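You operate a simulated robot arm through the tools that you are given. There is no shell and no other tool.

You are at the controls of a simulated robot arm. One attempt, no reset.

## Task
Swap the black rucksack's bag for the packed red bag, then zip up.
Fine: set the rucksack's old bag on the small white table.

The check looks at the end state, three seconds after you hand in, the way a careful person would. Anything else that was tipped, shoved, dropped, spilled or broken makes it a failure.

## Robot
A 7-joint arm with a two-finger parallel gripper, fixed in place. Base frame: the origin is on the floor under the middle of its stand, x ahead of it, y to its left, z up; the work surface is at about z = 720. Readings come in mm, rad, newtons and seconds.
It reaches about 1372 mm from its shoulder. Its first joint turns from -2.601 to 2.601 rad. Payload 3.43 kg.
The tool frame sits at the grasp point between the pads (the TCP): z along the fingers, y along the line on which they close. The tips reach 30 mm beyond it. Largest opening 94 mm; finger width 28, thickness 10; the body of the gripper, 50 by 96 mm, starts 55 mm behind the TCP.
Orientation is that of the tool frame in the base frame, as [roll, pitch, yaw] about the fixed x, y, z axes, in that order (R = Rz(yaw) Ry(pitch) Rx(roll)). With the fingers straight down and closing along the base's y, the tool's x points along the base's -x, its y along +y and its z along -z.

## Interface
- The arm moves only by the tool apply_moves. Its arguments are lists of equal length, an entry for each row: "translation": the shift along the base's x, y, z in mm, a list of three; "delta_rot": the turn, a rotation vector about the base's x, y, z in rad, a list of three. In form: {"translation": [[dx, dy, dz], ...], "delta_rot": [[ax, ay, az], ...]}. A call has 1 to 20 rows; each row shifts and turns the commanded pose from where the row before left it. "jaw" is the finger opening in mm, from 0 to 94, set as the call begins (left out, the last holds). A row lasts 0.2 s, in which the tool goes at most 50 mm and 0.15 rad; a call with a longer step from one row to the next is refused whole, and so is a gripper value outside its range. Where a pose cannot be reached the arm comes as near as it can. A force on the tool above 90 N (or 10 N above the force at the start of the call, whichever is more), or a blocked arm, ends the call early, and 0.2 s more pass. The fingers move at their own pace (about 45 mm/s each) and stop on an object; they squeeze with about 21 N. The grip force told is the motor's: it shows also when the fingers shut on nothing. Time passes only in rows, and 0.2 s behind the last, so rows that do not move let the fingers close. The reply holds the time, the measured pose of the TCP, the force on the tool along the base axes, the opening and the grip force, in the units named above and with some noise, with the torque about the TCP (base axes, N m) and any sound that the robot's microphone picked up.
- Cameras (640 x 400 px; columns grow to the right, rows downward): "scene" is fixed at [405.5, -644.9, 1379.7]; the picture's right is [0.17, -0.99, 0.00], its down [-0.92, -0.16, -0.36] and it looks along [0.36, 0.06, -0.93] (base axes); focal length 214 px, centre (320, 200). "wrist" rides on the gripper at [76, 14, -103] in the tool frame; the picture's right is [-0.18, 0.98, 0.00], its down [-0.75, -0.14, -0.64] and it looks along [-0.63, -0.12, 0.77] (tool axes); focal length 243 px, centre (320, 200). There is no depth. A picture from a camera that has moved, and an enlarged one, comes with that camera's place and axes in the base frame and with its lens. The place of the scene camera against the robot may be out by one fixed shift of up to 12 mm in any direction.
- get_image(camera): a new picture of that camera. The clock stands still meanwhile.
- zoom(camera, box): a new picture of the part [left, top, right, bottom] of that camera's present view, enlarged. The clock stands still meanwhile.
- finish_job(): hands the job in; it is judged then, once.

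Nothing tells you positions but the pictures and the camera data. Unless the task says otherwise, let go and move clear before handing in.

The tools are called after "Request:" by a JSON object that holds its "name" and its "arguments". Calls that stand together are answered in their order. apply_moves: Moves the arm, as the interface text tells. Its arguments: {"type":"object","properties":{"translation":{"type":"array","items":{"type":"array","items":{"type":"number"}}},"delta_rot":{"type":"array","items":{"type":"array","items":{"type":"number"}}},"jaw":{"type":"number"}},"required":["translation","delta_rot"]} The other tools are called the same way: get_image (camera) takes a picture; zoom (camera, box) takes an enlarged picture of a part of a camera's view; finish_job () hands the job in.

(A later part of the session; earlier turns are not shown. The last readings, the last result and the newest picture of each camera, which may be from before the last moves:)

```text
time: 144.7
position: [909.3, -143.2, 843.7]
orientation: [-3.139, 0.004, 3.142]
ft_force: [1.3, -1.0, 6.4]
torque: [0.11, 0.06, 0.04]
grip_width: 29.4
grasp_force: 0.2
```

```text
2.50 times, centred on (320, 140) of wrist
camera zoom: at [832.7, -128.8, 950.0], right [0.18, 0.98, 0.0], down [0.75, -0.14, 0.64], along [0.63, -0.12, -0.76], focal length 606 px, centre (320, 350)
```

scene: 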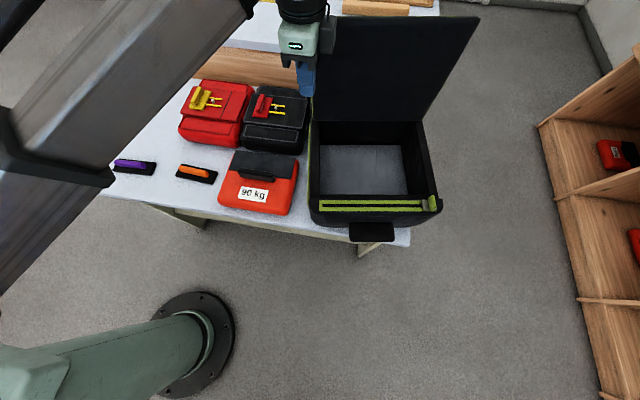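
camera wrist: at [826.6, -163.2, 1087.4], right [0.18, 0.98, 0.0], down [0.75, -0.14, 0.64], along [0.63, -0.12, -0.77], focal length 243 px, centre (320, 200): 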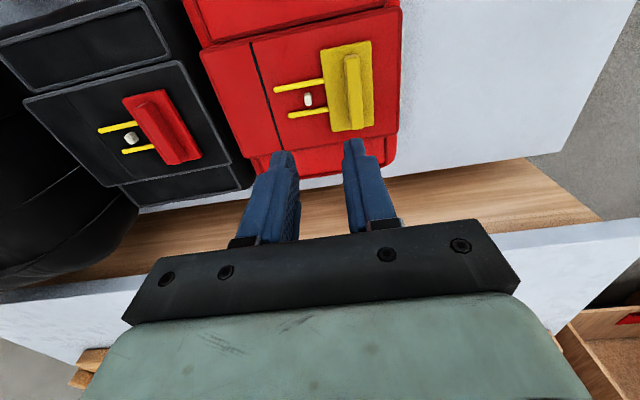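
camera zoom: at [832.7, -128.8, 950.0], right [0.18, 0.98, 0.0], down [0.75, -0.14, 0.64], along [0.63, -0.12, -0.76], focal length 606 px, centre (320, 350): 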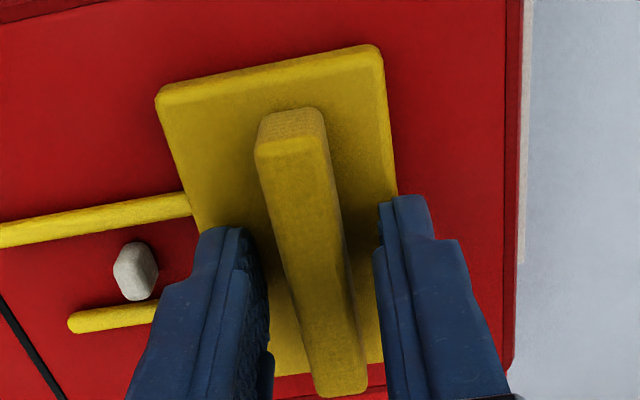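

Request:
{"name": "apply_moves", "arguments": {"translation": [[0, 0, 0.5]], "delta_rot": [[0, 0, 0]]}}

Request:
{"name": "apply_moves", "arguments": {"translation": [[0, 0, 0], [0, 0, 0], [0, 0, 0], [0, 0, 0]], "delta_rot": [[0, 0, 0], [0, 0, 0], [0, 0, 0], [0, 0, 0]], "jaw": 0}}

Request:
{"name": "apply_moves", "arguments": {"translation": [[0, 0, 1], [0, 0, 1], [0, 0, 1], [0, 0, 1]], "delta_rot": [[0, 0, 0], [0, 0, 0], [0, 0, 0], [0, 0, 0]]}}

Request:
{"name": "zoom", "arguments": {"camera": "scene", "box": [170, 65, 270, 160]}}

```text
time: 145.1
position: [909.3, -143.0, 845.4]
orientation: [3.141, 0.003, 3.141]
ft_force: [0.3, -0.2, -0.5]
torque: [-0.01, 0.02, -0.03]
grip_width: 30.2
grasp_force: 0.1
```

```text
time: 146.1
position: [909.7, -143.8, 846.1]
orientation: [-3.138, 0.002, 3.141]
ft_force: [-1.3, -2.5, 0.1]
torque: [-0.02, -0.03, -0.05]
grip_width: 14.0
grasp_force: 21.2
```

```text
time: 147.1
position: [911.1, -143.3, 848.8]
orientation: [-3.141, 0.002, -3.141]
ft_force: [-0.4, 0.1, -10.4]
torque: [0.46, 0.01, 0.01]
grip_width: 14.2
grasp_force: 20.8
```

```text
4.21 times, centred on (220, 112) of scene
camera zoom: at [405.5, -644.9, 1379.7], right [0.17, -0.99, 0.0], down [-0.92, -0.16, -0.36], along [0.36, 0.06, -0.93], focal length 903 px, centre (741, 568)
```

zoom: 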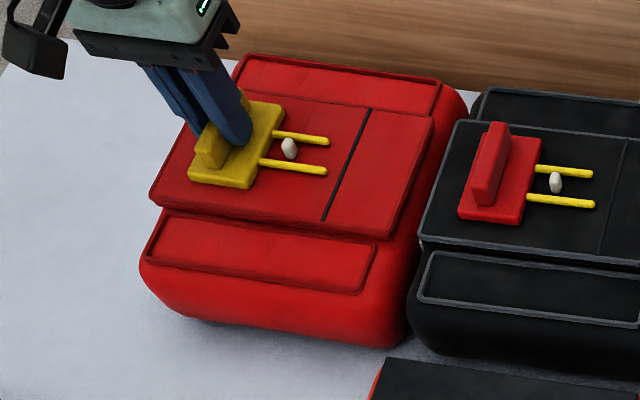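

Level again: full weight 10.4 N carried, grip width stable. Lifting on slowly, first clear of the neighbours.

Request:
{"name": "apply_moves", "arguments": {"translation": [[0, 0, 2], [0, 0, 4], [0, 0, 5], [0, 0, 5], [0, 0, 5], [0, 0, 4]], "delta_rot": [[0, 0, 0], [0, 0, 0], [0, 0, 0], [0, 0, 0], [0, 0, 0], [0, 0, 0]]}}

Request:
{"name": "zoom", "arguments": {"camera": "scene", "box": [160, 55, 280, 160]}}

Request:
{"name": "zoom", "arguments": {"camera": "wrist", "box": [210, 60, 430, 220]}}

```text
time: 148.5
position: [909.5, -143.7, 873.6]
orientation: [-3.14, 0.002, -3.141]
ft_force: [-0.2, 0.7, -9.1]
torque: [0.45, 0.01, 0.0]
grip_width: 14.3
grasp_force: 21.3
```

```text
3.81 times, centred on (220, 108) of scene
camera zoom: at [405.5, -644.9, 1379.7], right [0.17, -0.99, 0.0], down [-0.92, -0.16, -0.36], along [0.36, 0.06, -0.93], focal length 817 px, centre (701, 552)
```

zoom: 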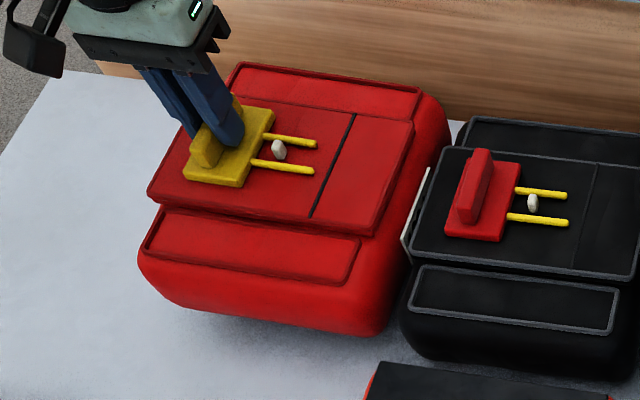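

```text
2.50 times, centred on (320, 140) of wrist
camera zoom: at [833.7, -129.1, 978.8], right [0.18, 0.98, 0.0], down [0.75, -0.14, 0.64], along [0.63, -0.12, -0.77], focal length 606 px, centre (320, 350)
```

zoom: 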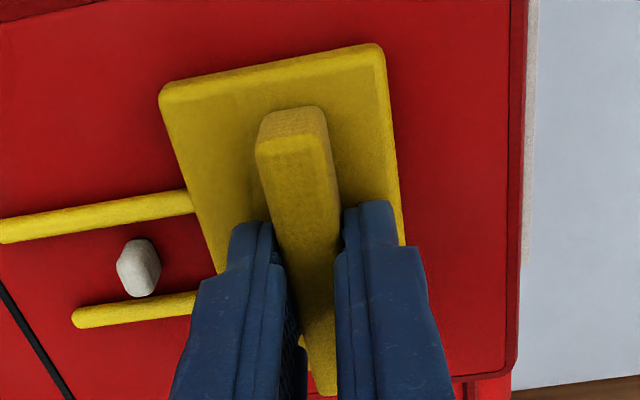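

Stable and level, pins unaffected. Continuing up.

Request:
{"name": "apply_moves", "arguments": {"translation": [[0, 0, 4], [0, 0, 7], [0, 0, 9], [0, 0, 10], [0, 0, 10], [0, 0, 10], [0, 0, 10], [0, 0, 10], [0, 0, 8], [0, 0, 5]], "delta_rot": [[0, 0, 0], [0, 0, 0], [0, 0, 0], [0, 0, 0], [0, 0, 0], [0, 0, 0], [0, 0, 0], [0, 0, 0], [0, 0, 0], [0, 0, 0]]}}

Request:
{"name": "zoom", "arguments": {"camera": "scene", "box": [140, 30, 300, 160]}}

```text
time: 150.7
position: [910.4, -143.9, 956.4]
orientation: [3.141, 0.003, 3.141]
ft_force: [-0.6, 0.6, -9.6]
torque: [0.45, 0.02, -0.02]
grip_width: 14.1
grasp_force: 20.4
```

```text
3.08 times, centred on (220, 95) of scene
camera zoom: at [405.5, -644.9, 1379.7], right [0.17, -0.99, 0.0], down [-0.92, -0.16, -0.36], along [0.36, 0.06, -0.93], focal length 660 px, centre (628, 523)
```

zoom: 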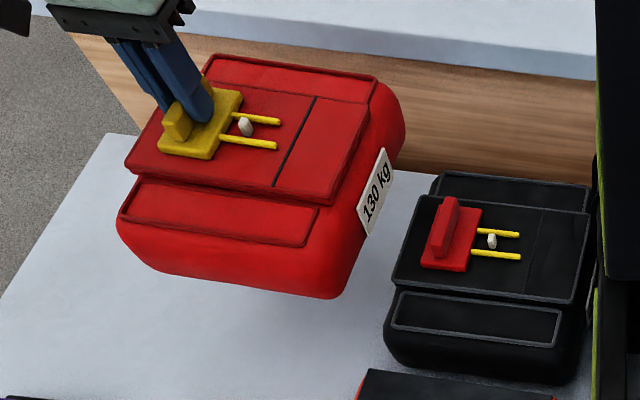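

Request:
{"name": "apply_moves", "arguments": {"translation": [[0, 0, 5], [0, 0, 9], [0, 0, 11], [0, 0, 12], [0, 0, 12], [0, 0, 12], [0, 0, 12], [0, 0, 11], [0, 0, 8], [0, 0, 4]], "delta_rot": [[0, 0, 0], [0, 0, 0], [0, 0, 0], [0, 0, 0], [0, 0, 0], [0, 0, 0], [0, 0, 0], [0, 0, 0], [0, 0, 0], [0, 0, 0]]}}

Request:
{"name": "get_image", "arguments": {"camera": "scene"}}

```text
time: 152.9
position: [911.4, -145.4, 1052.7]
orientation: [-3.14, 0.001, 3.14]
ft_force: [0.0, -0.3, -9.3]
torque: [0.48, -0.01, 0.01]
grip_width: 14.2
grasp_force: 20.7
```

```text
taken
```

scene: 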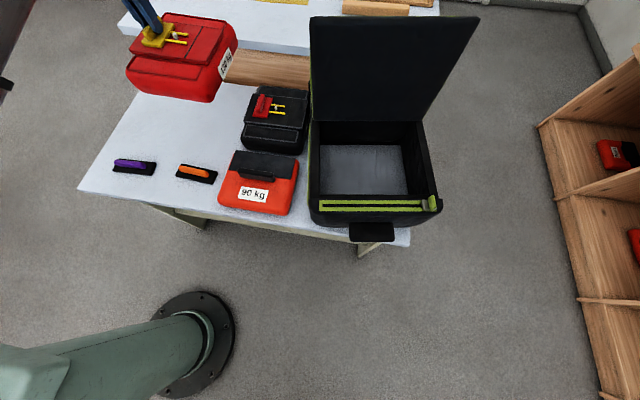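

Now carrying it in a gentle arc toward the front of the rucksack while turning it −90°.

Request:
{"name": "apply_moves", "arguments": {"translation": [[-4, -3, 0], [-8, -6, 0], [-11, -9, 0], [-12, -10, 0], [-12, -10, 0], [-12, -10, 0], [-12, -10, 0], [-12, -10, 0], [-12, -10, 0], [-12, -10, 0], [-12, -10, 0], [-12, -10, 0], [-12, -10, 0], [-12, -10, 0], [-12, -10, 0], [-12, -10, 0], [-12, -10, 0], [-12, -10, 0], [-10, -8, 0], [-6, -4, 0]], "delta_rot": [[0, 0, -0.02], [0, 0, -0.05], [0, 0, -0.075], [0, 0, -0.08], [0, 0, -0.08], [0, 0, -0.08], [0, 0, -0.08], [0, 0, -0.08], [0, 0, -0.08], [0, 0, -0.08], [0, 0, -0.08], [0, 0, -0.08], [0, 0, -0.08], [0, 0, -0.08], [0, 0, -0.08], [0, 0, -0.08], [0, 0, -0.08], [0, 0, -0.04], [0, 0, -0.02], [0, 0, 0]]}}

Request:
{"name": "get_image", "arguments": {"camera": "scene"}}

Request:
{"name": "get_image", "arguments": {"camera": "wrist"}}

```text
time: 157.1
position: [691.0, -323.6, 1052.7]
orientation: [-3.139, 0.001, 1.816]
ft_force: [-0.2, -0.1, -8.8]
torque: [0.13, -0.4, 0.0]
grip_width: 14.4
grasp_force: 21.2
```

```text
taken
```

scene: 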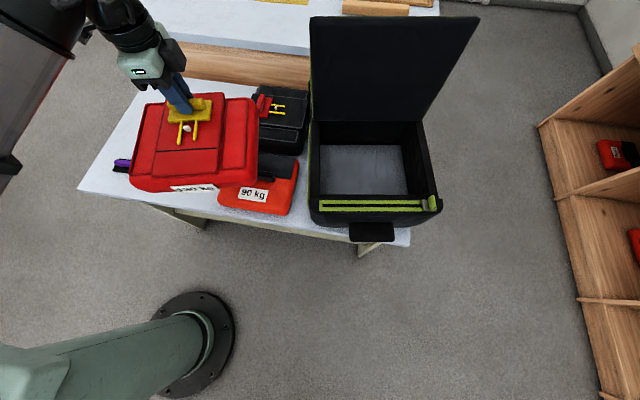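

```text
taken
camera wrist: at [685.4, -245.4, 1158.2], right [1.0, 0.06, 0.0], down [0.05, -0.76, 0.64], along [0.04, -0.64, -0.77], focal length 243 px, centre (320, 200)
```

wrist: 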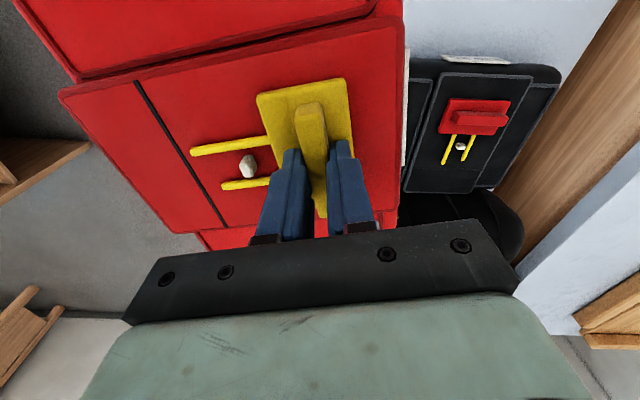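

Good. Squaring to the rucksack's yaw and moving sideways in front of it, slightly higher to clear the zip slider.

Request:
{"name": "apply_moves", "arguments": {"translation": [[0, -6, 2], [0, -12, 3], [0, -15, 3], [0, -16, 3], [0, -16, 3], [0, -16, 2], [0, -16, 2], [0, -16, 2], [0, -16, 0], [0, -16, 0], [0, -16, 0], [0, -16, 0], [0, -16, 0], [0, -16, 0], [0, -16, 0], [0, -16, 0], [0, -16, 0], [0, -14, 0], [0, -8, 0], [0, -4, 0]], "delta_rot": [[0, 0, -0.01], [0, 0, -0.02], [0, 0, -0.02], [0, 0, -0.02], [0, 0, -0.01], [0, 0, 0], [0, 0, 0], [0, 0, 0], [0, 0, 0], [0, 0, 0], [0, 0, 0], [0, 0, 0], [0, 0, 0], [0, 0, 0], [0, 0, 0], [0, 0, 0], [0, 0, 0], [0, 0, 0], [0, 0, 0], [0, 0, 0]]}}

Request:
{"name": "get_image", "arguments": {"camera": "scene"}}

```text
time: 161.3
position: [690.8, -607.7, 1072.7]
orientation: [-3.14, 0.003, 1.739]
ft_force: [0.1, 0.7, -10.6]
torque: [0.08, -0.47, 0.01]
grip_width: 14.5
grasp_force: 21.2
```

```text
taken
```

scene: 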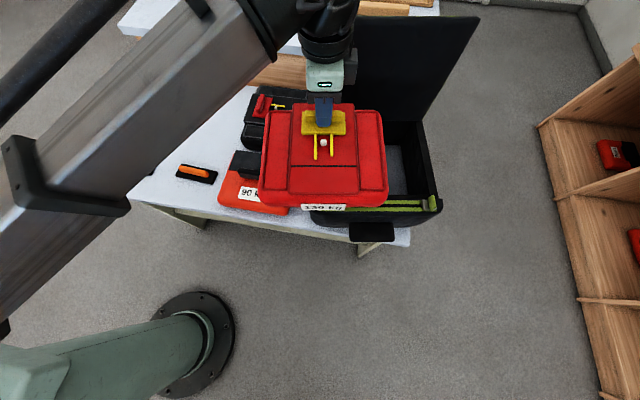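

Request:
{"name": "apply_moves", "arguments": {"translation": [[0, -6, 0], [0, -12, 0], [0, -15, 0], [0, -16, 0], [0, -16, 0], [0, -16, 0], [0, -16, 0], [0, -14, 0], [0, -10, 0], [0, -6, 0]], "delta_rot": [[0, 0, 0], [0, 0, 0], [0, 0, 0], [0, 0, 0], [0, 0, 0], [0, 0, 0], [0, 0, 0], [0, 0, 0], [0, 0, 0], [0, 0, 0]]}}

Request:
{"name": "get_image", "arguments": {"camera": "scene"}}

Request:
{"name": "get_image", "arguments": {"camera": "wrist"}}

```text
time: 163.5
position: [691.0, -734.6, 1072.3]
orientation: [-3.14, 0.003, 1.737]
ft_force: [-0.2, -0.9, -9.9]
torque: [0.09, -0.44, -0.03]
grip_width: 14.7
grasp_force: 21.1
```

```text
taken
```

scene: 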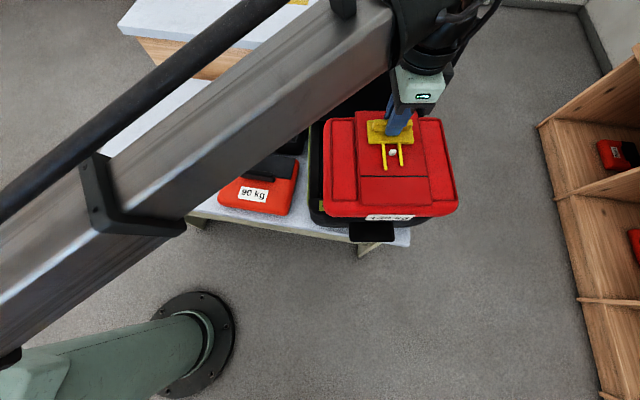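

```text
taken
camera wrist: at [692.8, -656.9, 1177.2], right [1.0, -0.02, 0.0], down [-0.01, -0.77, 0.64], along [-0.01, -0.64, -0.77], focal length 243 px, centre (320, 200)
```

wrist: 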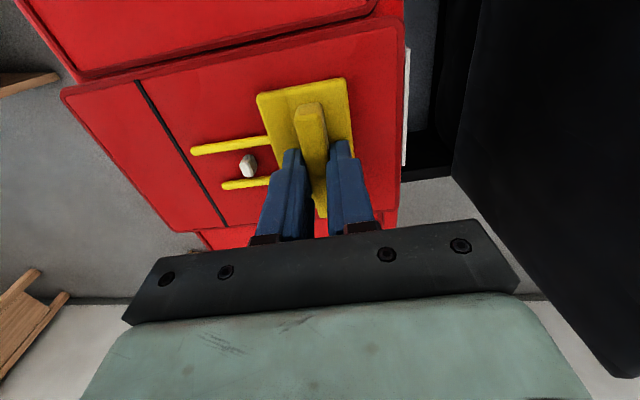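

The bag is in front of and above the compartment. Now sliding it back over the opening.

Request:
{"name": "apply_moves", "arguments": {"translation": [[5, 0.8, 0], [10, 1.7, 0], [13, 2.2, 0], [14, 2.3, 0], [14, 2.3, 0], [13, 2.2, 0], [10, 1.7, 0], [6, 1, 0], [3, 0.5, 0]], "delta_rot": [[0, 0, 0], [0, 0, 0], [0, 0, 0], [0, 0, 0], [0, 0, 0], [0, 0, 0], [0, 0, 0], [0, 0, 0], [0, 0, 0]]}}

Request:
{"name": "get_image", "arguments": {"camera": "scene"}}

Request:
{"name": "get_image", "arguments": {"camera": "wrist"}}

```text
time: 165.5
position: [779.4, -719.2, 1072.0]
orientation: [-3.141, 0.0, 1.737]
ft_force: [0.0, -0.1, -9.4]
torque: [0.09, -0.4, 0.05]
grip_width: 14.5
grasp_force: 21.5
```

```text
taken
```

scene: 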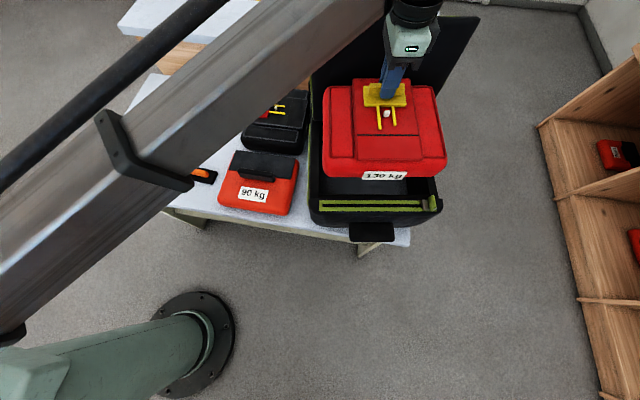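

```text
taken
camera wrist: at [781.1, -640.9, 1177.6], right [1.0, -0.02, 0.0], down [-0.01, -0.77, 0.64], along [-0.01, -0.64, -0.77], focal length 243 px, centre (320, 200)
```

wrist: 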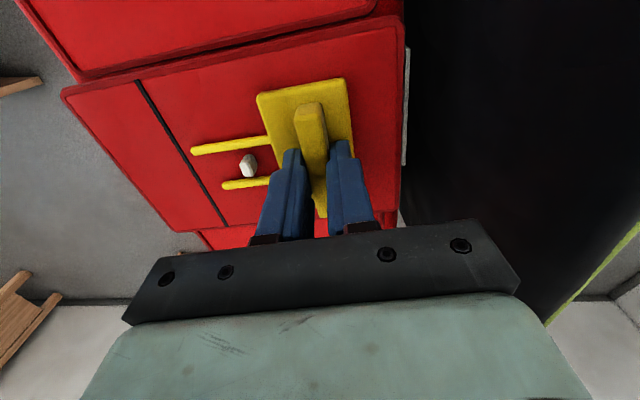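

Nearly centred over the opening. I'll shift the last few millimetres and start lowering, watching the fit on both sides.

Request:
{"name": "apply_moves", "arguments": {"translation": [[4, 0.6, -3], [4, 0.7, -8], [1, 0.2, -10], [0, 0, -10], [0, 0, -8], [0, 0, -4]], "delta_rot": [[0, 0, 0], [0, 0, 0], [0, 0, 0], [0, 0, 0], [0, 0, 0], [0, 0, 0]]}}

Request:
{"name": "zoom", "arguments": {"camera": "scene", "box": [295, 60, 465, 250]}}

Request:
{"name": "get_image", "arguments": {"camera": "wrist"}}

```text
time: 166.9
position: [788.2, -717.7, 1030.4]
orientation: [-3.14, 0.001, 1.738]
ft_force: [-0.2, 0.2, -9.9]
torque: [0.08, -0.41, 0.03]
grip_width: 14.6
grasp_force: 20.6
```

```text
2.11 times, centred on (380, 155) of scene
camera zoom: at [405.5, -644.9, 1379.7], right [0.17, -0.99, 0.0], down [-0.92, -0.16, -0.36], along [0.36, 0.06, -0.93], focal length 452 px, centre (194, 295)
```

zoom: 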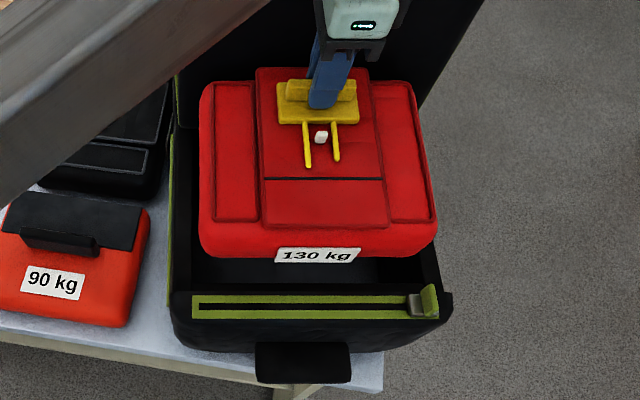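

```text
taken
camera wrist: at [789.5, -639.7, 1134.6], right [1.0, -0.02, 0.0], down [-0.01, -0.77, 0.64], along [-0.01, -0.64, -0.77], focal length 243 px, centre (320, 200)
```

wrist: 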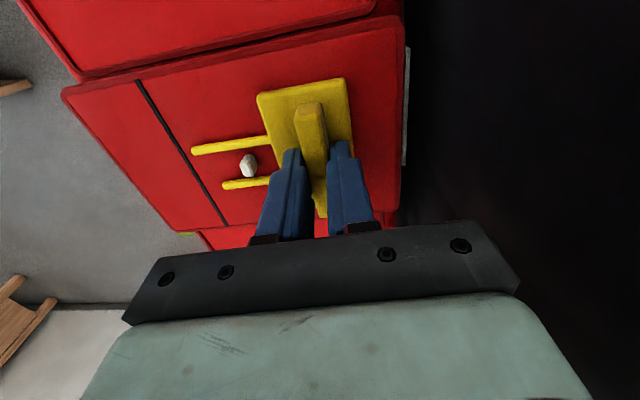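

Request:
{"name": "zoom", "arguments": {"camera": "scene", "box": [305, 160, 455, 230]}}

Request:
{"name": "zoom", "arguments": {"camera": "wrist", "box": [360, 0, 480, 230]}}

```text
4.27 times, centred on (380, 195) of scene
camera zoom: at [405.5, -644.9, 1379.7], right [0.17, -0.99, 0.0], down [-0.92, -0.16, -0.36], along [0.36, 0.06, -0.93], focal length 915 px, centre (64, 221)
```

zoom: 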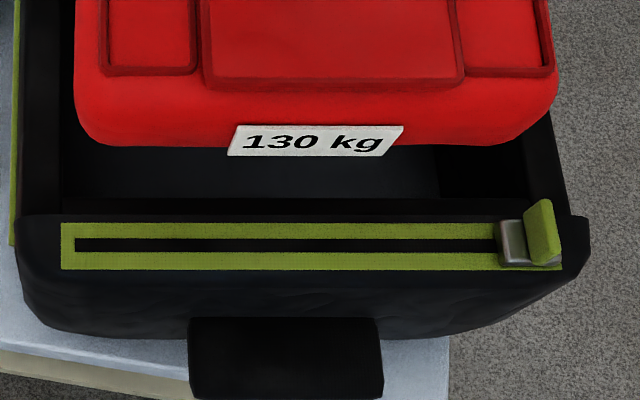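

```text
1.74 times, centred on (420, 115) of wrist
camera zoom: at [789.5, -639.7, 1134.6], right [1.0, -0.02, 0.0], down [-0.01, -0.77, 0.64], along [-0.01, -0.64, -0.77], focal length 422 px, centre (146, 348)
```

zoom: 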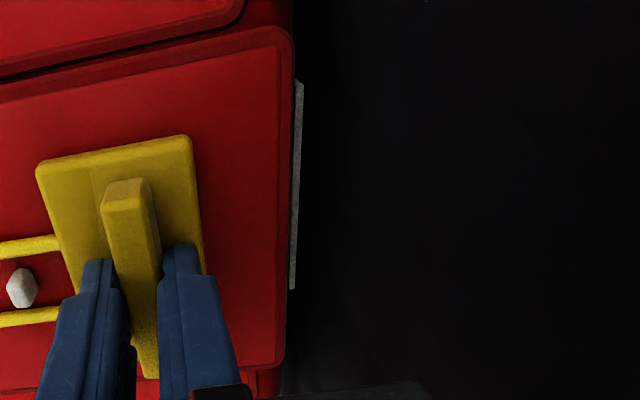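

Front clearance looks like several millimetres; the back is close to the lid's foot. I'll bias 1.5 mm forward and lower in small steps with force checks.

Request:
{"name": "apply_moves", "arguments": {"translation": [[-1.5, -0.2, -4], [0, 0, -6], [0, 0, -6], [0, 0, -6]], "delta_rot": [[0, 0, 0], [0, 0, 0], [0, 0, 0], [0, 0, 0]]}}

Request:
{"name": "apply_moves", "arguments": {"translation": [[0, 0, -4], [0, 0, -4], [0, 0, -4]], "delta_rot": [[0, 0, 0], [0, 0, 0], [0, 0, 0]]}}

Request:
{"name": "zoom", "arguments": {"camera": "scene", "box": [295, 60, 465, 250]}}

```text
time: 167.9
position: [786.1, -717.4, 1006.5]
orientation: [-3.14, 0.002, 1.738]
ft_force: [-0.2, -0.1, -9.0]
torque: [0.11, -0.47, 0.02]
grip_width: 14.9
grasp_force: 21.2
```

```text
time: 168.7
position: [786.4, -718.3, 996.3]
orientation: [-3.139, 0.002, 1.738]
ft_force: [-0.4, 0.3, -9.4]
torque: [0.06, -0.43, -0.01]
grip_width: 15.1
grasp_force: 20.9
```

```text
2.11 times, centred on (380, 155) of scene
camera zoom: at [405.5, -644.9, 1379.7], right [0.17, -0.99, 0.0], down [-0.92, -0.16, -0.36], along [0.36, 0.06, -0.93], focal length 452 px, centre (194, 295)
```

zoom: 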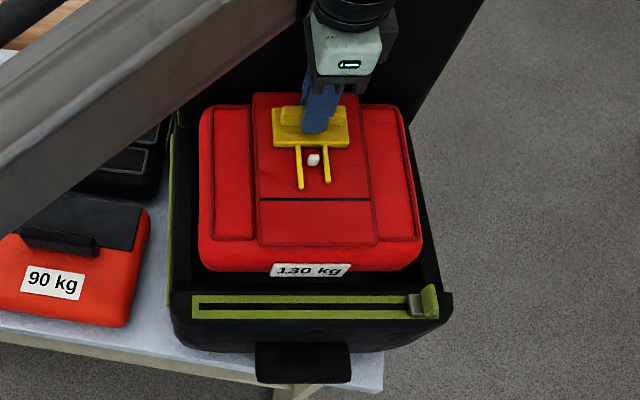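

Entering cleanly with no contact. Continuing down.

Request:
{"name": "apply_moves", "arguments": {"translation": [[0, 0, -4], [0, 0, -5], [0, 0, -5], [0, 0, -4]], "delta_rot": [[0, 0, 0], [0, 0, 0], [0, 0, 0], [0, 0, 0]]}}

Request:
{"name": "apply_moves", "arguments": {"translation": [[0, 0, -4], [0, 0, -4], [0, 0, -4]], "delta_rot": [[0, 0, 0], [0, 0, 0], [0, 0, 0]]}}

Request:
{"name": "zoom", "arguments": {"camera": "scene", "box": [295, 60, 465, 250]}}

```text
time: 169.7
position: [785.8, -718.1, 976.5]
orientation: [-3.139, 0.002, 1.736]
ft_force: [-0.8, -0.3, -10.4]
torque: [0.12, -0.42, -0.06]
grip_width: 14.6
grasp_force: 21.7
```

```text
time: 170.5
position: [786.3, -718.9, 964.9]
orientation: [-3.138, 0.002, 1.737]
ft_force: [0.6, 0.6, -9.8]
torque: [0.06, -0.41, -0.02]
grip_width: 14.9
grasp_force: 21.0
```

```text
2.11 times, centred on (380, 155) of scene
camera zoom: at [405.5, -644.9, 1379.7], right [0.17, -0.99, 0.0], down [-0.92, -0.16, -0.36], along [0.36, 0.06, -0.93], focal length 452 px, centre (194, 295)
```

zoom: 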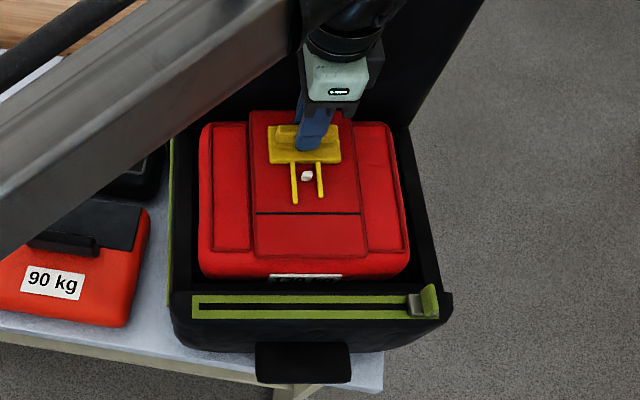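

The widest part has passed without touching. Lowering to the floor of the compartment.

Request:
{"name": "apply_moves", "arguments": {"translation": [[0, 0, -4], [0, 0, -6], [0, 0, -6], [0, 0, -6], [0, 0, -6], [0, 0, -6], [0, 0, -6], [0, 0, -5]], "delta_rot": [[0, 0, 0], [0, 0, 0], [0, 0, 0], [0, 0, 0], [0, 0, 0], [0, 0, 0], [0, 0, 0], [0, 0, 0]]}}

Request:
{"name": "zoom", "arguments": {"camera": "scene", "box": [295, 60, 465, 250]}}

```text
time: 172.3
position: [786.4, -717.3, 919.7]
orientation: [-3.139, 0.0, 1.737]
ft_force: [0.3, -0.3, -10.1]
torque: [0.07, -0.46, 0.01]
grip_width: 14.7
grasp_force: 20.7
```

```text
2.11 times, centred on (380, 155) of scene
camera zoom: at [405.5, -644.9, 1379.7], right [0.17, -0.99, 0.0], down [-0.92, -0.16, -0.36], along [0.36, 0.06, -0.93], focal length 452 px, centre (194, 295)
```

zoom: 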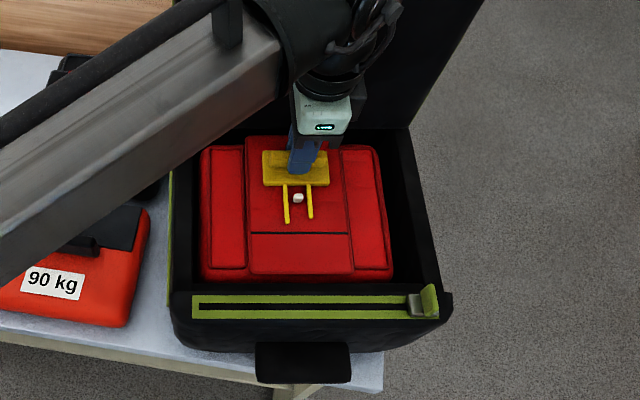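

Request:
{"name": "apply_moves", "arguments": {"translation": [[0, 0, -5], [0, 0, -5], [0, 0, -5], [0, 0, -5], [0, 0, -4]], "delta_rot": [[0, 0, 0], [0, 0, 0], [0, 0, 0], [0, 0, 0], [0, 0, 0]]}}

Request:
{"name": "apply_moves", "arguments": {"translation": [[0, 0, -3], [0, 0, -3]], "delta_rot": [[0, 0, 0], [0, 0, 0]]}}

```text
time: 173.5
position: [786.5, -718.7, 896.5]
orientation: [-3.14, 0.001, 1.737]
ft_force: [-0.1, -0.3, -9.6]
torque: [0.06, -0.42, 0.03]
grip_width: 14.9
grasp_force: 21.0
```

```text
time: 174.1
position: [787.2, -717.8, 890.3]
orientation: [-3.14, 0.002, 1.736]
ft_force: [0.4, -0.2, -9.3]
torque: [0.07, -0.42, 0.05]
grip_width: 14.6
grasp_force: 21.4
```

Request:
{"name": "apply_moves", "arguments": {"translation": [[0, 0, -3], [0, 0, -2]], "delta_rot": [[0, 0, 0], [0, 0, 0]]}}

Request:
{"name": "zoom", "arguments": {"camera": "scene", "box": [295, 60, 465, 250]}}

```text
time: 174.7
position: [785.6, -718.2, 884.8]
orientation: [-3.14, 0.002, 1.736]
ft_force: [-0.8, -0.2, -10.1]
torque: [0.08, -0.39, 0.0]
grip_width: 15.0
grasp_force: 21.2
```

```text
2.11 times, centred on (380, 155) of scene
camera zoom: at [405.5, -644.9, 1379.7], right [0.17, -0.99, 0.0], down [-0.92, -0.16, -0.36], along [0.36, 0.06, -0.93], focal length 452 px, centre (194, 295)
```

zoom: 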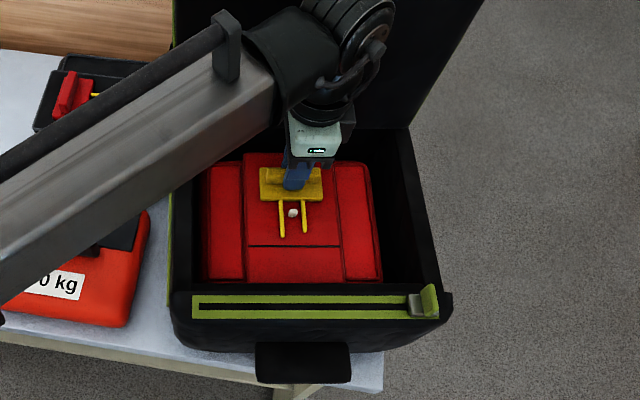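

Request:
{"name": "apply_moves", "arguments": {"translation": [[0, 0, -2], [0, 0, -2]], "delta_rot": [[0, 0, 0], [0, 0, 0]]}}

Request:
{"name": "apply_moves", "arguments": {"translation": [[0, 0, -2]], "delta_rot": [[0, 0, 0]]}}

```text
time: 175.3
position: [785.9, -717.7, 881.8]
orientation: [-3.14, 0.003, 1.737]
ft_force: [0.2, -0.4, -9.2]
torque: [0.19, -0.32, -0.05]
grip_width: 14.5
grasp_force: 20.8
```

```text
time: 175.7
position: [786.9, -717.6, 879.3]
orientation: [-3.14, 0.001, 1.738]
ft_force: [0.8, -0.6, -8.0]
torque: [0.17, -0.34, -0.06]
grip_width: 14.3
grasp_force: 21.4
```

Request:
{"name": "apply_moves", "arguments": {"translation": [[0, 0, -1.5]], "delta_rot": [[0, 0, 0]]}}

Request:
{"name": "apply_moves", "arguments": {"translation": [[0, 0, -1]], "delta_rot": [[0, 0, 0]]}}

```text
time: 176.1
position: [787.3, -716.8, 879.2]
orientation: [-3.139, 0.001, 1.738]
ft_force: [0.5, -0.3, -8.7]
torque: [0.03, -0.33, 0.01]
grip_width: 14.1
grasp_force: 20.9
```

```text
time: 176.5
position: [786.8, -718.6, 878.2]
orientation: [-3.141, 0.001, 1.735]
ft_force: [0.3, 0.9, -8.1]
torque: [0.06, -0.32, -0.01]
grip_width: 13.8
grasp_force: 20.6
```

Request:
{"name": "apply_moves", "arguments": {"translation": [[0, 0, -1.2]], "delta_rot": [[0, 0, 0]]}}

Request:
{"name": "apply_moves", "arguments": {"translation": [[0, 0, -1]], "delta_rot": [[0, 0, 0]]}}

```text
time: 176.9
position: [785.7, -718.2, 876.2]
orientation: [-3.139, 0.003, 1.736]
ft_force: [2.7, 0.1, -4.4]
torque: [0.16, 0.01, -0.04]
grip_width: 13.8
grasp_force: 21.6
```

```text
time: 177.3
position: [786.6, -717.6, 876.9]
orientation: [-3.141, 0.003, 1.735]
ft_force: [4.4, -1.3, 3.3]
torque: [0.63, -0.03, -0.06]
grip_width: 14.0
grasp_force: 20.8
```

The bag is resting on the compartment floor. Opening the jaw just enough and rising straight up.

Request:
{"name": "apply_moves", "arguments": {"translation": [[0, 0, 0], [0, 0, 0], [0, 0, 0], [0, 0, 6], [0, 0, 15], [0, 0, 25], [0, 0, 35], [0, 0, 40]], "delta_rot": [[0, 0, 0], [0, 0, 0], [0, 0, 0], [0, 0, 0], [0, 0, 0], [0, 0, 0], [0, 0, 0], [0, 0, 0]], "jaw": 30}}

Request:
{"name": "get_image", "arguments": {"camera": "wrist"}}

Request:
{"name": "get_image", "arguments": {"camera": "scene"}}

```text
time: 179.1
position: [787.4, -717.0, 998.4]
orientation: [-3.141, 0.001, 1.737]
ft_force: [0.4, -0.5, -0.4]
torque: [-0.01, 0.04, -0.04]
grip_width: 30.0
grasp_force: 0.2
```

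```text
taken
camera wrist: at [788.6, -638.9, 1102.7], right [1.0, -0.02, 0.0], down [-0.01, -0.77, 0.64], along [-0.01, -0.64, -0.77], focal length 243 px, centre (320, 200)
```

wrist: 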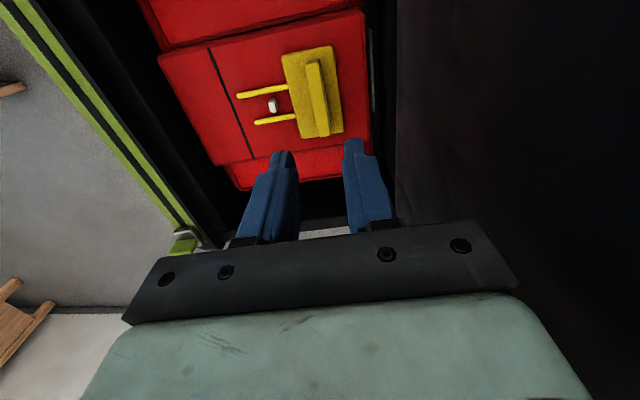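

```text
taken
```

scene: 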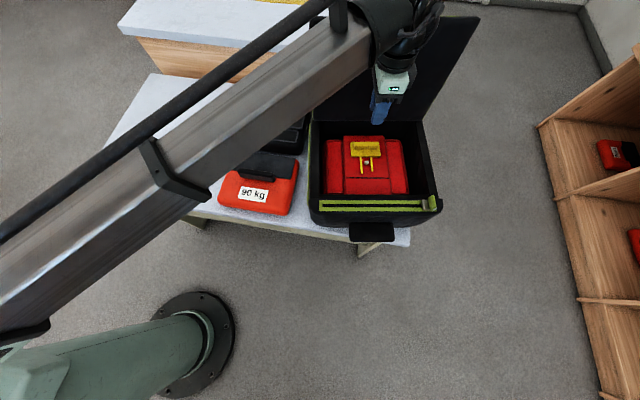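

The packed red bag is lying flat in the compartment, pins in place. Now the lid: I'll grip its free edge from above with one finger on each side, approaching from the left, and swing it down under control (an easy direction for the wrist).

Request:
{"name": "apply_moves", "arguments": {"translation": [[-6.5, 40.7, 10], [-6.5, 40.7, 10], [-6.5, 40.7, 10], [-6.5, 40.7, 10], [-6.5, 40.7, 10], [-6.5, 40.7, 10], [27, 4.5, 19], [27, 4.5, 19], [27, 4.5, 19], [24.5, 4.3, 18]], "delta_rot": [[0, 0, 0], [0, 0, 0], [0, 0, 0], [0, 0, 0], [0, 0, 0], [0, 0, 0], [0, 0, 0], [0, 0, 0], [0, 0, 0], [0, 0, 0]], "jaw": 94}}

Request:
{"name": "get_image", "arguments": {"camera": "wrist"}}

Request:
{"name": "get_image", "arguments": {"camera": "scene"}}

```text
time: 181.3
position: [852.1, -455.9, 1131.8]
orientation: [-3.137, 0.002, 1.738]
ft_force: [-0.3, 0.2, 0.3]
torque: [0.01, -0.01, 0.01]
grip_width: 94.0
grasp_force: 0.0
```

```text
taken
camera wrist: at [854.9, -378.5, 1236.5], right [1.0, -0.02, 0.0], down [-0.01, -0.77, 0.64], along [-0.01, -0.64, -0.77], focal length 243 px, centre (320, 200)
```

wrist: 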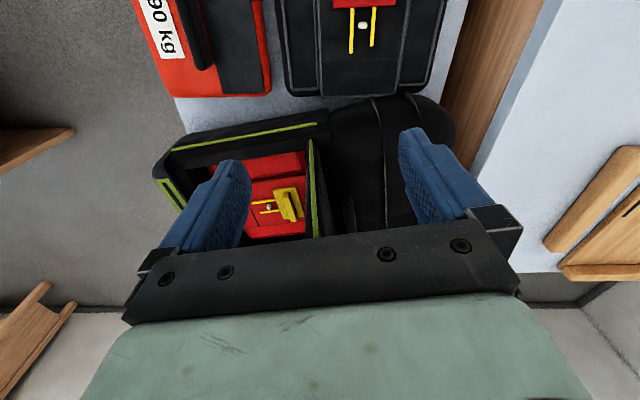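

```text
taken
```

scene: 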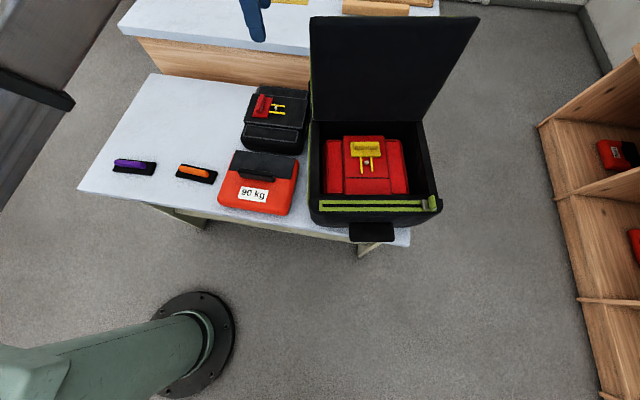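

I can see the lid edge-on between the two finger planes; it stands about 4° past vertical with its top edge near z≈1138. I'll centre on it and slide in along the edge.

Request:
{"name": "apply_moves", "arguments": {"translation": [[-10, -6, 2], [2, -30, 2], [4, -30, 1], [5, -30, 1], [5, -30, 0], [4, -24, 0]], "delta_rot": [[0, 0, 0], [0, 0, 0], [0, 0, 0], [0, 0, 0], [0, 0, 0], [0, 0, 0]]}}

Request:
{"name": "get_image", "arguments": {"camera": "wrist"}}

Request:
{"name": "get_image", "arguments": {"camera": "scene"}}

```text
time: 182.7
position: [863.2, -606.5, 1138.3]
orientation: [-3.139, 0.001, 1.737]
ft_force: [0.4, 0.0, 0.3]
torque: [-0.02, 0.0, 0.01]
grip_width: 94.1
grasp_force: 0.0
```

```text
taken
camera wrist: at [864.5, -528.7, 1242.3], right [1.0, -0.02, 0.0], down [-0.01, -0.77, 0.64], along [-0.01, -0.64, -0.77], focal length 243 px, centre (320, 200)
```

wrist: 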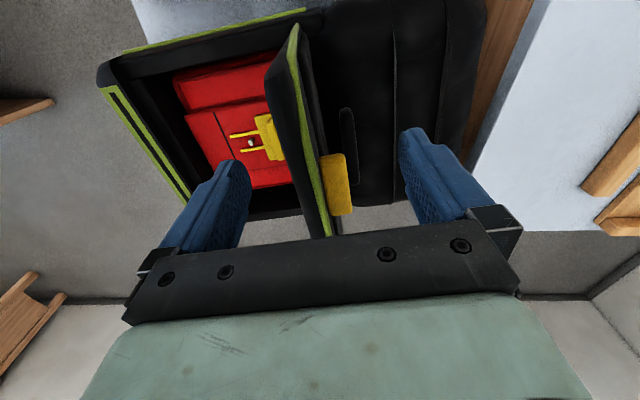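

```text
taken
```

scene: 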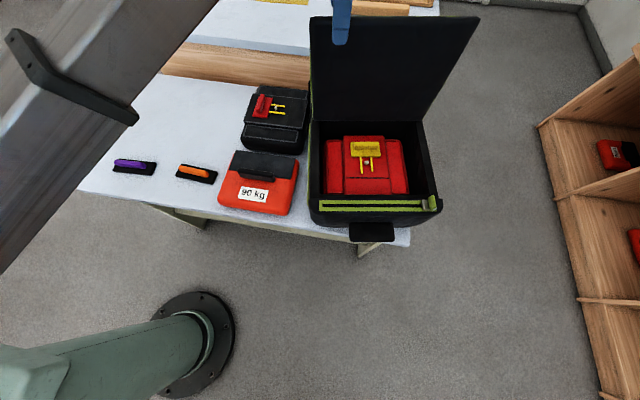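

The lid is between the fingers and the tab is out of their way. Closing on the lid's edge.

Request:
{"name": "apply_moves", "arguments": {"translation": [[0, 0, 0], [0, 0, 0], [0, 0, 0], [0, 0, 0], [0, 0, 0], [0, 0, 0]], "delta_rot": [[0, 0, 0], [0, 0, 0], [0, 0, 0], [0, 0, 0], [0, 0, 0], [0, 0, 0]], "jaw": 0}}

Request:
{"name": "get_image", "arguments": {"camera": "wrist"}}

```text
time: 184.1
position: [862.8, -605.7, 1137.7]
orientation: [-3.14, 0.001, 1.736]
ft_force: [-2.5, 3.0, 2.3]
torque: [0.09, 0.5, -0.63]
grip_width: 16.2
grasp_force: 21.0
```

```text
taken
camera wrist: at [864.2, -528.2, 1242.4], right [1.0, -0.02, 0.0], down [-0.01, -0.77, 0.64], along [-0.01, -0.64, -0.77], focal length 243 px, centre (320, 200)
```

wrist: 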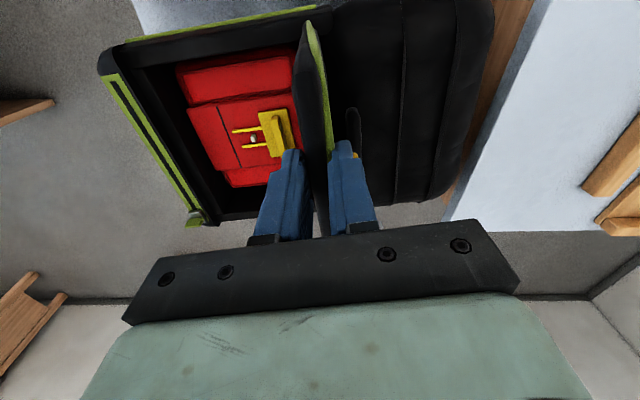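

Gripped (16 mm thick). Now swinging the lid down along its arc, the tool rotating with it.

Request:
{"name": "apply_moves", "arguments": {"translation": [[-11.1, -1.9, 0.9], [-11.2, -1.9, 0.2], [-11.2, -1.9, -0.4], [-11.1, -1.9, -1.2]], "delta_rot": [[0.0072, -0.043, 0], [0.0072, -0.043, 0], [0.0072, -0.043, 0], [0.0072, -0.043, 0]]}}

Request:
{"name": "get_image", "arguments": {"camera": "scene"}}

```text
time: 185.1
position: [818.1, -614.4, 1136.6]
orientation: [2.97, 0.002, 1.738]
ft_force: [-1.1, 5.2, -0.5]
torque: [-0.06, 0.54, -0.64]
grip_width: 16.2
grasp_force: 20.4
```

```text
taken
```

scene: 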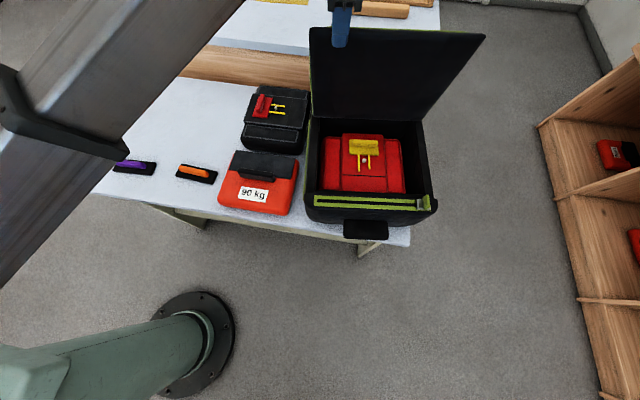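

Request:
{"name": "apply_moves", "arguments": {"translation": [[-11.1, -1.9, -1.3], [-11, -1.8, -1.9], [-10.9, -1.8, -2.4], [-10.8, -1.8, -2.7], [-10.7, -1.8, -3.3], [-10.6, -1.8, -3.8], [-10.4, -1.7, -4.2], [-10.3, -1.7, -4.7]], "delta_rot": [[0.0072, -0.043, 0], [0.0072, -0.043, 0], [0.0072, -0.043, 0], [0.0072, -0.043, 0], [0.0072, -0.043, 0], [0.0072, -0.043, 0], [0.0072, -0.043, 0], [0.0072, -0.043, 0]]}}

Request:
{"name": "get_image", "arguments": {"camera": "scene"}}

Request:
{"name": "get_image", "arguments": {"camera": "wrist"}}

```text
time: 186.9
position: [731.8, -627.0, 1112.4]
orientation: [2.618, 0.002, 1.738]
ft_force: [1.6, 2.6, 0.4]
torque: [0.51, 0.56, -0.22]
grip_width: 15.8
grasp_force: 20.8
```

```text
taken
```

scene: 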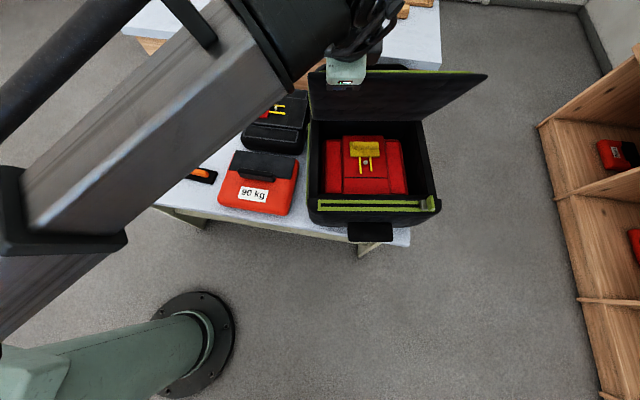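

```text
taken
camera wrist: at [681.8, -557.7, 1210.2], right [0.87, -0.04, 0.49], down [-0.31, -0.82, 0.49], along [0.38, -0.58, -0.72], focal length 243 px, centre (320, 200)
```

wrist: 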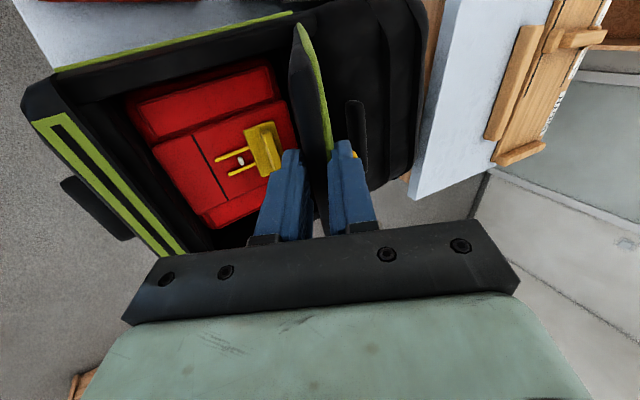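

Smooth, forces under 5 N. Continuing the swing.

Request:
{"name": "apply_moves", "arguments": {"translation": [[-10.1, -1.7, -5.1], [-9.8, -1.6, -5.6], [-9.6, -1.6, -6], [-9.2, -1.5, -6.4], [-9, -1.5, -6.8], [-8.7, -1.5, -7.2], [-8.4, -1.4, -7.6], [-8, -1.3, -7.9]], "delta_rot": [[0.0072, -0.043, 0], [0.0072, -0.043, 0], [0.0072, -0.043, 0], [0.0072, -0.043, 0], [0.0072, -0.043, 0], [0.0072, -0.043, 0], [0.0072, -0.043, 0], [0.0072, -0.043, 0]]}}

Request:
{"name": "get_image", "arguments": {"camera": "scene"}}

Request:
{"name": "get_image", "arguments": {"camera": "wrist"}}

```text
time: 188.7
position: [659.6, -639.9, 1059.5]
orientation: [2.273, 0.004, 1.736]
ft_force: [-1.4, 2.6, 0.9]
torque: [0.2, 0.48, 0.29]
grip_width: 16.0
grasp_force: 21.5
```

```text
taken
```

scene: 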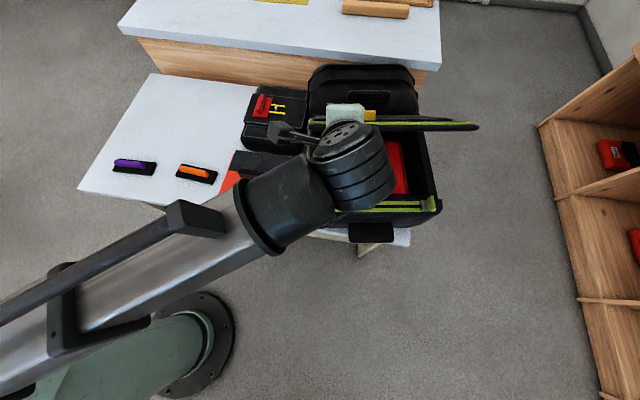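

```text
taken
camera wrist: at [577.5, -575.3, 1139.1], right [0.65, -0.08, 0.75], down [-0.45, -0.84, 0.31], along [0.61, -0.54, -0.58], focal length 243 px, centre (320, 200)
```

wrist: 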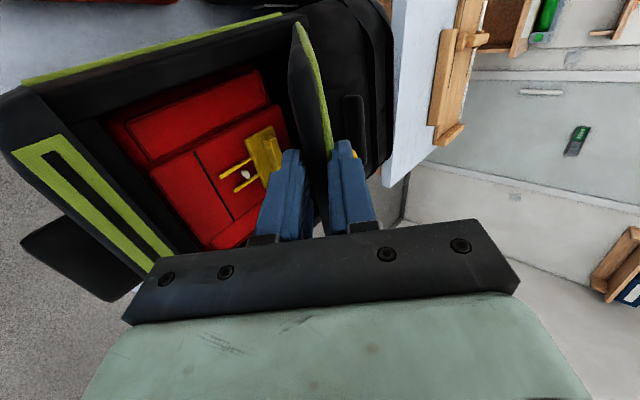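

Request:
{"name": "apply_moves", "arguments": {"translation": [[-7.7, -1.3, -8.3], [-7.3, -1.2, -8.6], [-6.9, -1.2, -9], [-6.5, -1.1, -9.2], [-6.1, -1, -9.5], [-5.7, -1, -9.8]], "delta_rot": [[0.0072, -0.043, 0], [0.0072, -0.043, 0], [0.0072, -0.043, 0], [0.0072, -0.043, 0], [0.0072, -0.043, 0], [0.0072, -0.043, 0]]}}

Request:
{"name": "get_image", "arguments": {"camera": "scene"}}

Request:
{"name": "get_image", "arguments": {"camera": "wrist"}}

```text
time: 190.1
position: [618.4, -645.4, 1007.0]
orientation: [2.012, 0.003, 1.735]
ft_force: [-8.5, -0.2, 1.7]
torque: [-0.1, 0.52, -0.2]
grip_width: 16.0
grasp_force: 20.8
```

```text
taken
```

scene: 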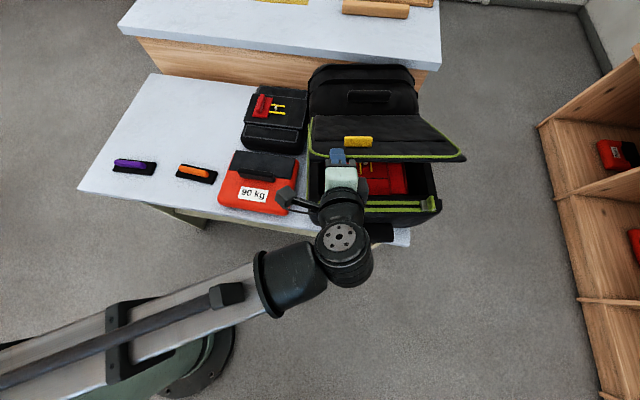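

```text
taken
camera wrist: at [521.3, -584.5, 1065.1], right [0.44, -0.11, 0.89], down [-0.51, -0.85, 0.15], along [0.74, -0.52, -0.43], focal length 243 px, centre (320, 200)
```

wrist: 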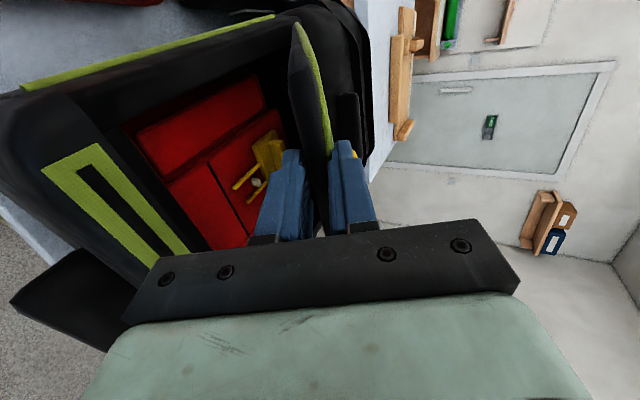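

Request:
{"name": "apply_moves", "arguments": {"translation": [[-5.8, -0.9, -10], [-5.3, -0.8, -10.3], [-4.8, -0.8, -10.4], [-4.2, -0.7, -10.6]], "delta_rot": [[0.0072, -0.043, 0], [0.0072, -0.043, 0], [0.0072, -0.043, 0], [0.0072, -0.043, 0]]}}

Request:
{"name": "zoom", "arguments": {"camera": "scene", "box": [270, 50, 480, 260]}}

Request:
{"name": "get_image", "arguments": {"camera": "wrist"}}

```text
time: 191.1
position: [598.9, -649.5, 964.5]
orientation: [1.837, 0.002, 1.737]
ft_force: [5.3, 0.1, 0.4]
torque: [0.06, 0.53, 0.44]
grip_width: 16.0
grasp_force: 20.6
```

```text
1.90 times, centred on (375, 155) of scene
camera zoom: at [405.5, -644.9, 1379.7], right [0.17, -0.99, 0.0], down [-0.92, -0.16, -0.36], along [0.36, 0.06, -0.93], focal length 408 px, centre (215, 286)
```

zoom: 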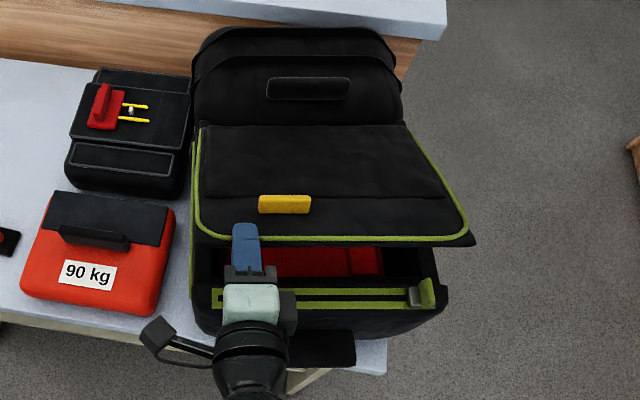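

```text
taken
camera wrist: at [492.9, -589.1, 1007.1], right [0.28, -0.14, 0.95], down [-0.52, -0.85, 0.03], along [0.8, -0.51, -0.31], focal length 243 px, centre (320, 200)
```

wrist: 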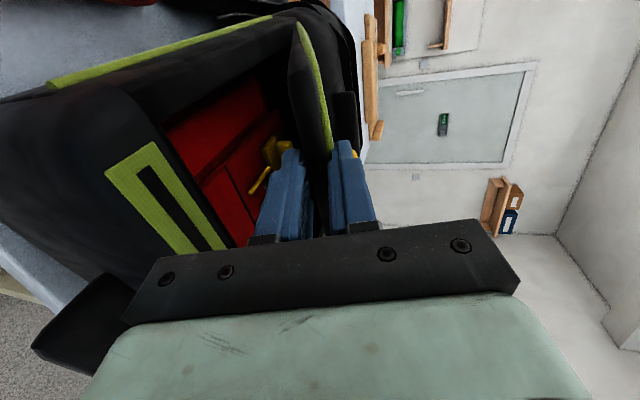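

Request:
{"name": "apply_moves", "arguments": {"translation": [[-3.2, -0.5, -10.8], [-2.8, -0.5, -11]], "delta_rot": [[0.0072, -0.043, 0], [0.0072, -0.043, 0]]}}

Request:
{"name": "zoom", "arguments": {"camera": "scene", "box": [270, 50, 480, 260]}}

Request:
{"name": "get_image", "arguments": {"camera": "wrist"}}

```text
time: 191.7
position: [592.9, -649.5, 942.4]
orientation: [1.748, 0.001, 1.734]
ft_force: [-3.9, 1.7, 0.7]
torque: [0.07, 0.6, 0.34]
grip_width: 15.8
grasp_force: 20.7
```

```text
1.90 times, centred on (375, 155) of scene
camera zoom: at [405.5, -644.9, 1379.7], right [0.17, -0.99, 0.0], down [-0.92, -0.16, -0.36], along [0.36, 0.06, -0.93], focal length 408 px, centre (215, 286)
```

zoom: 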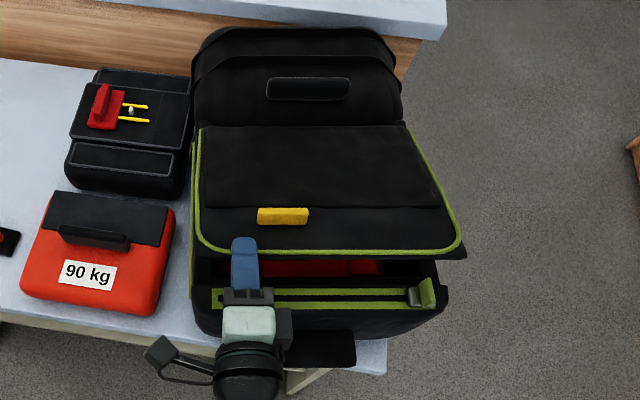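

```text
taken
camera wrist: at [483.0, -590.7, 977.3], right [0.2, -0.15, 0.97], down [-0.53, -0.85, -0.02], along [0.83, -0.5, -0.25], focal length 243 px, centre (320, 200)
```

wrist: 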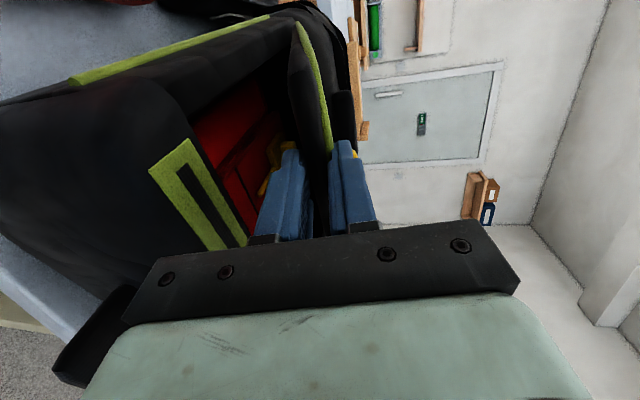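

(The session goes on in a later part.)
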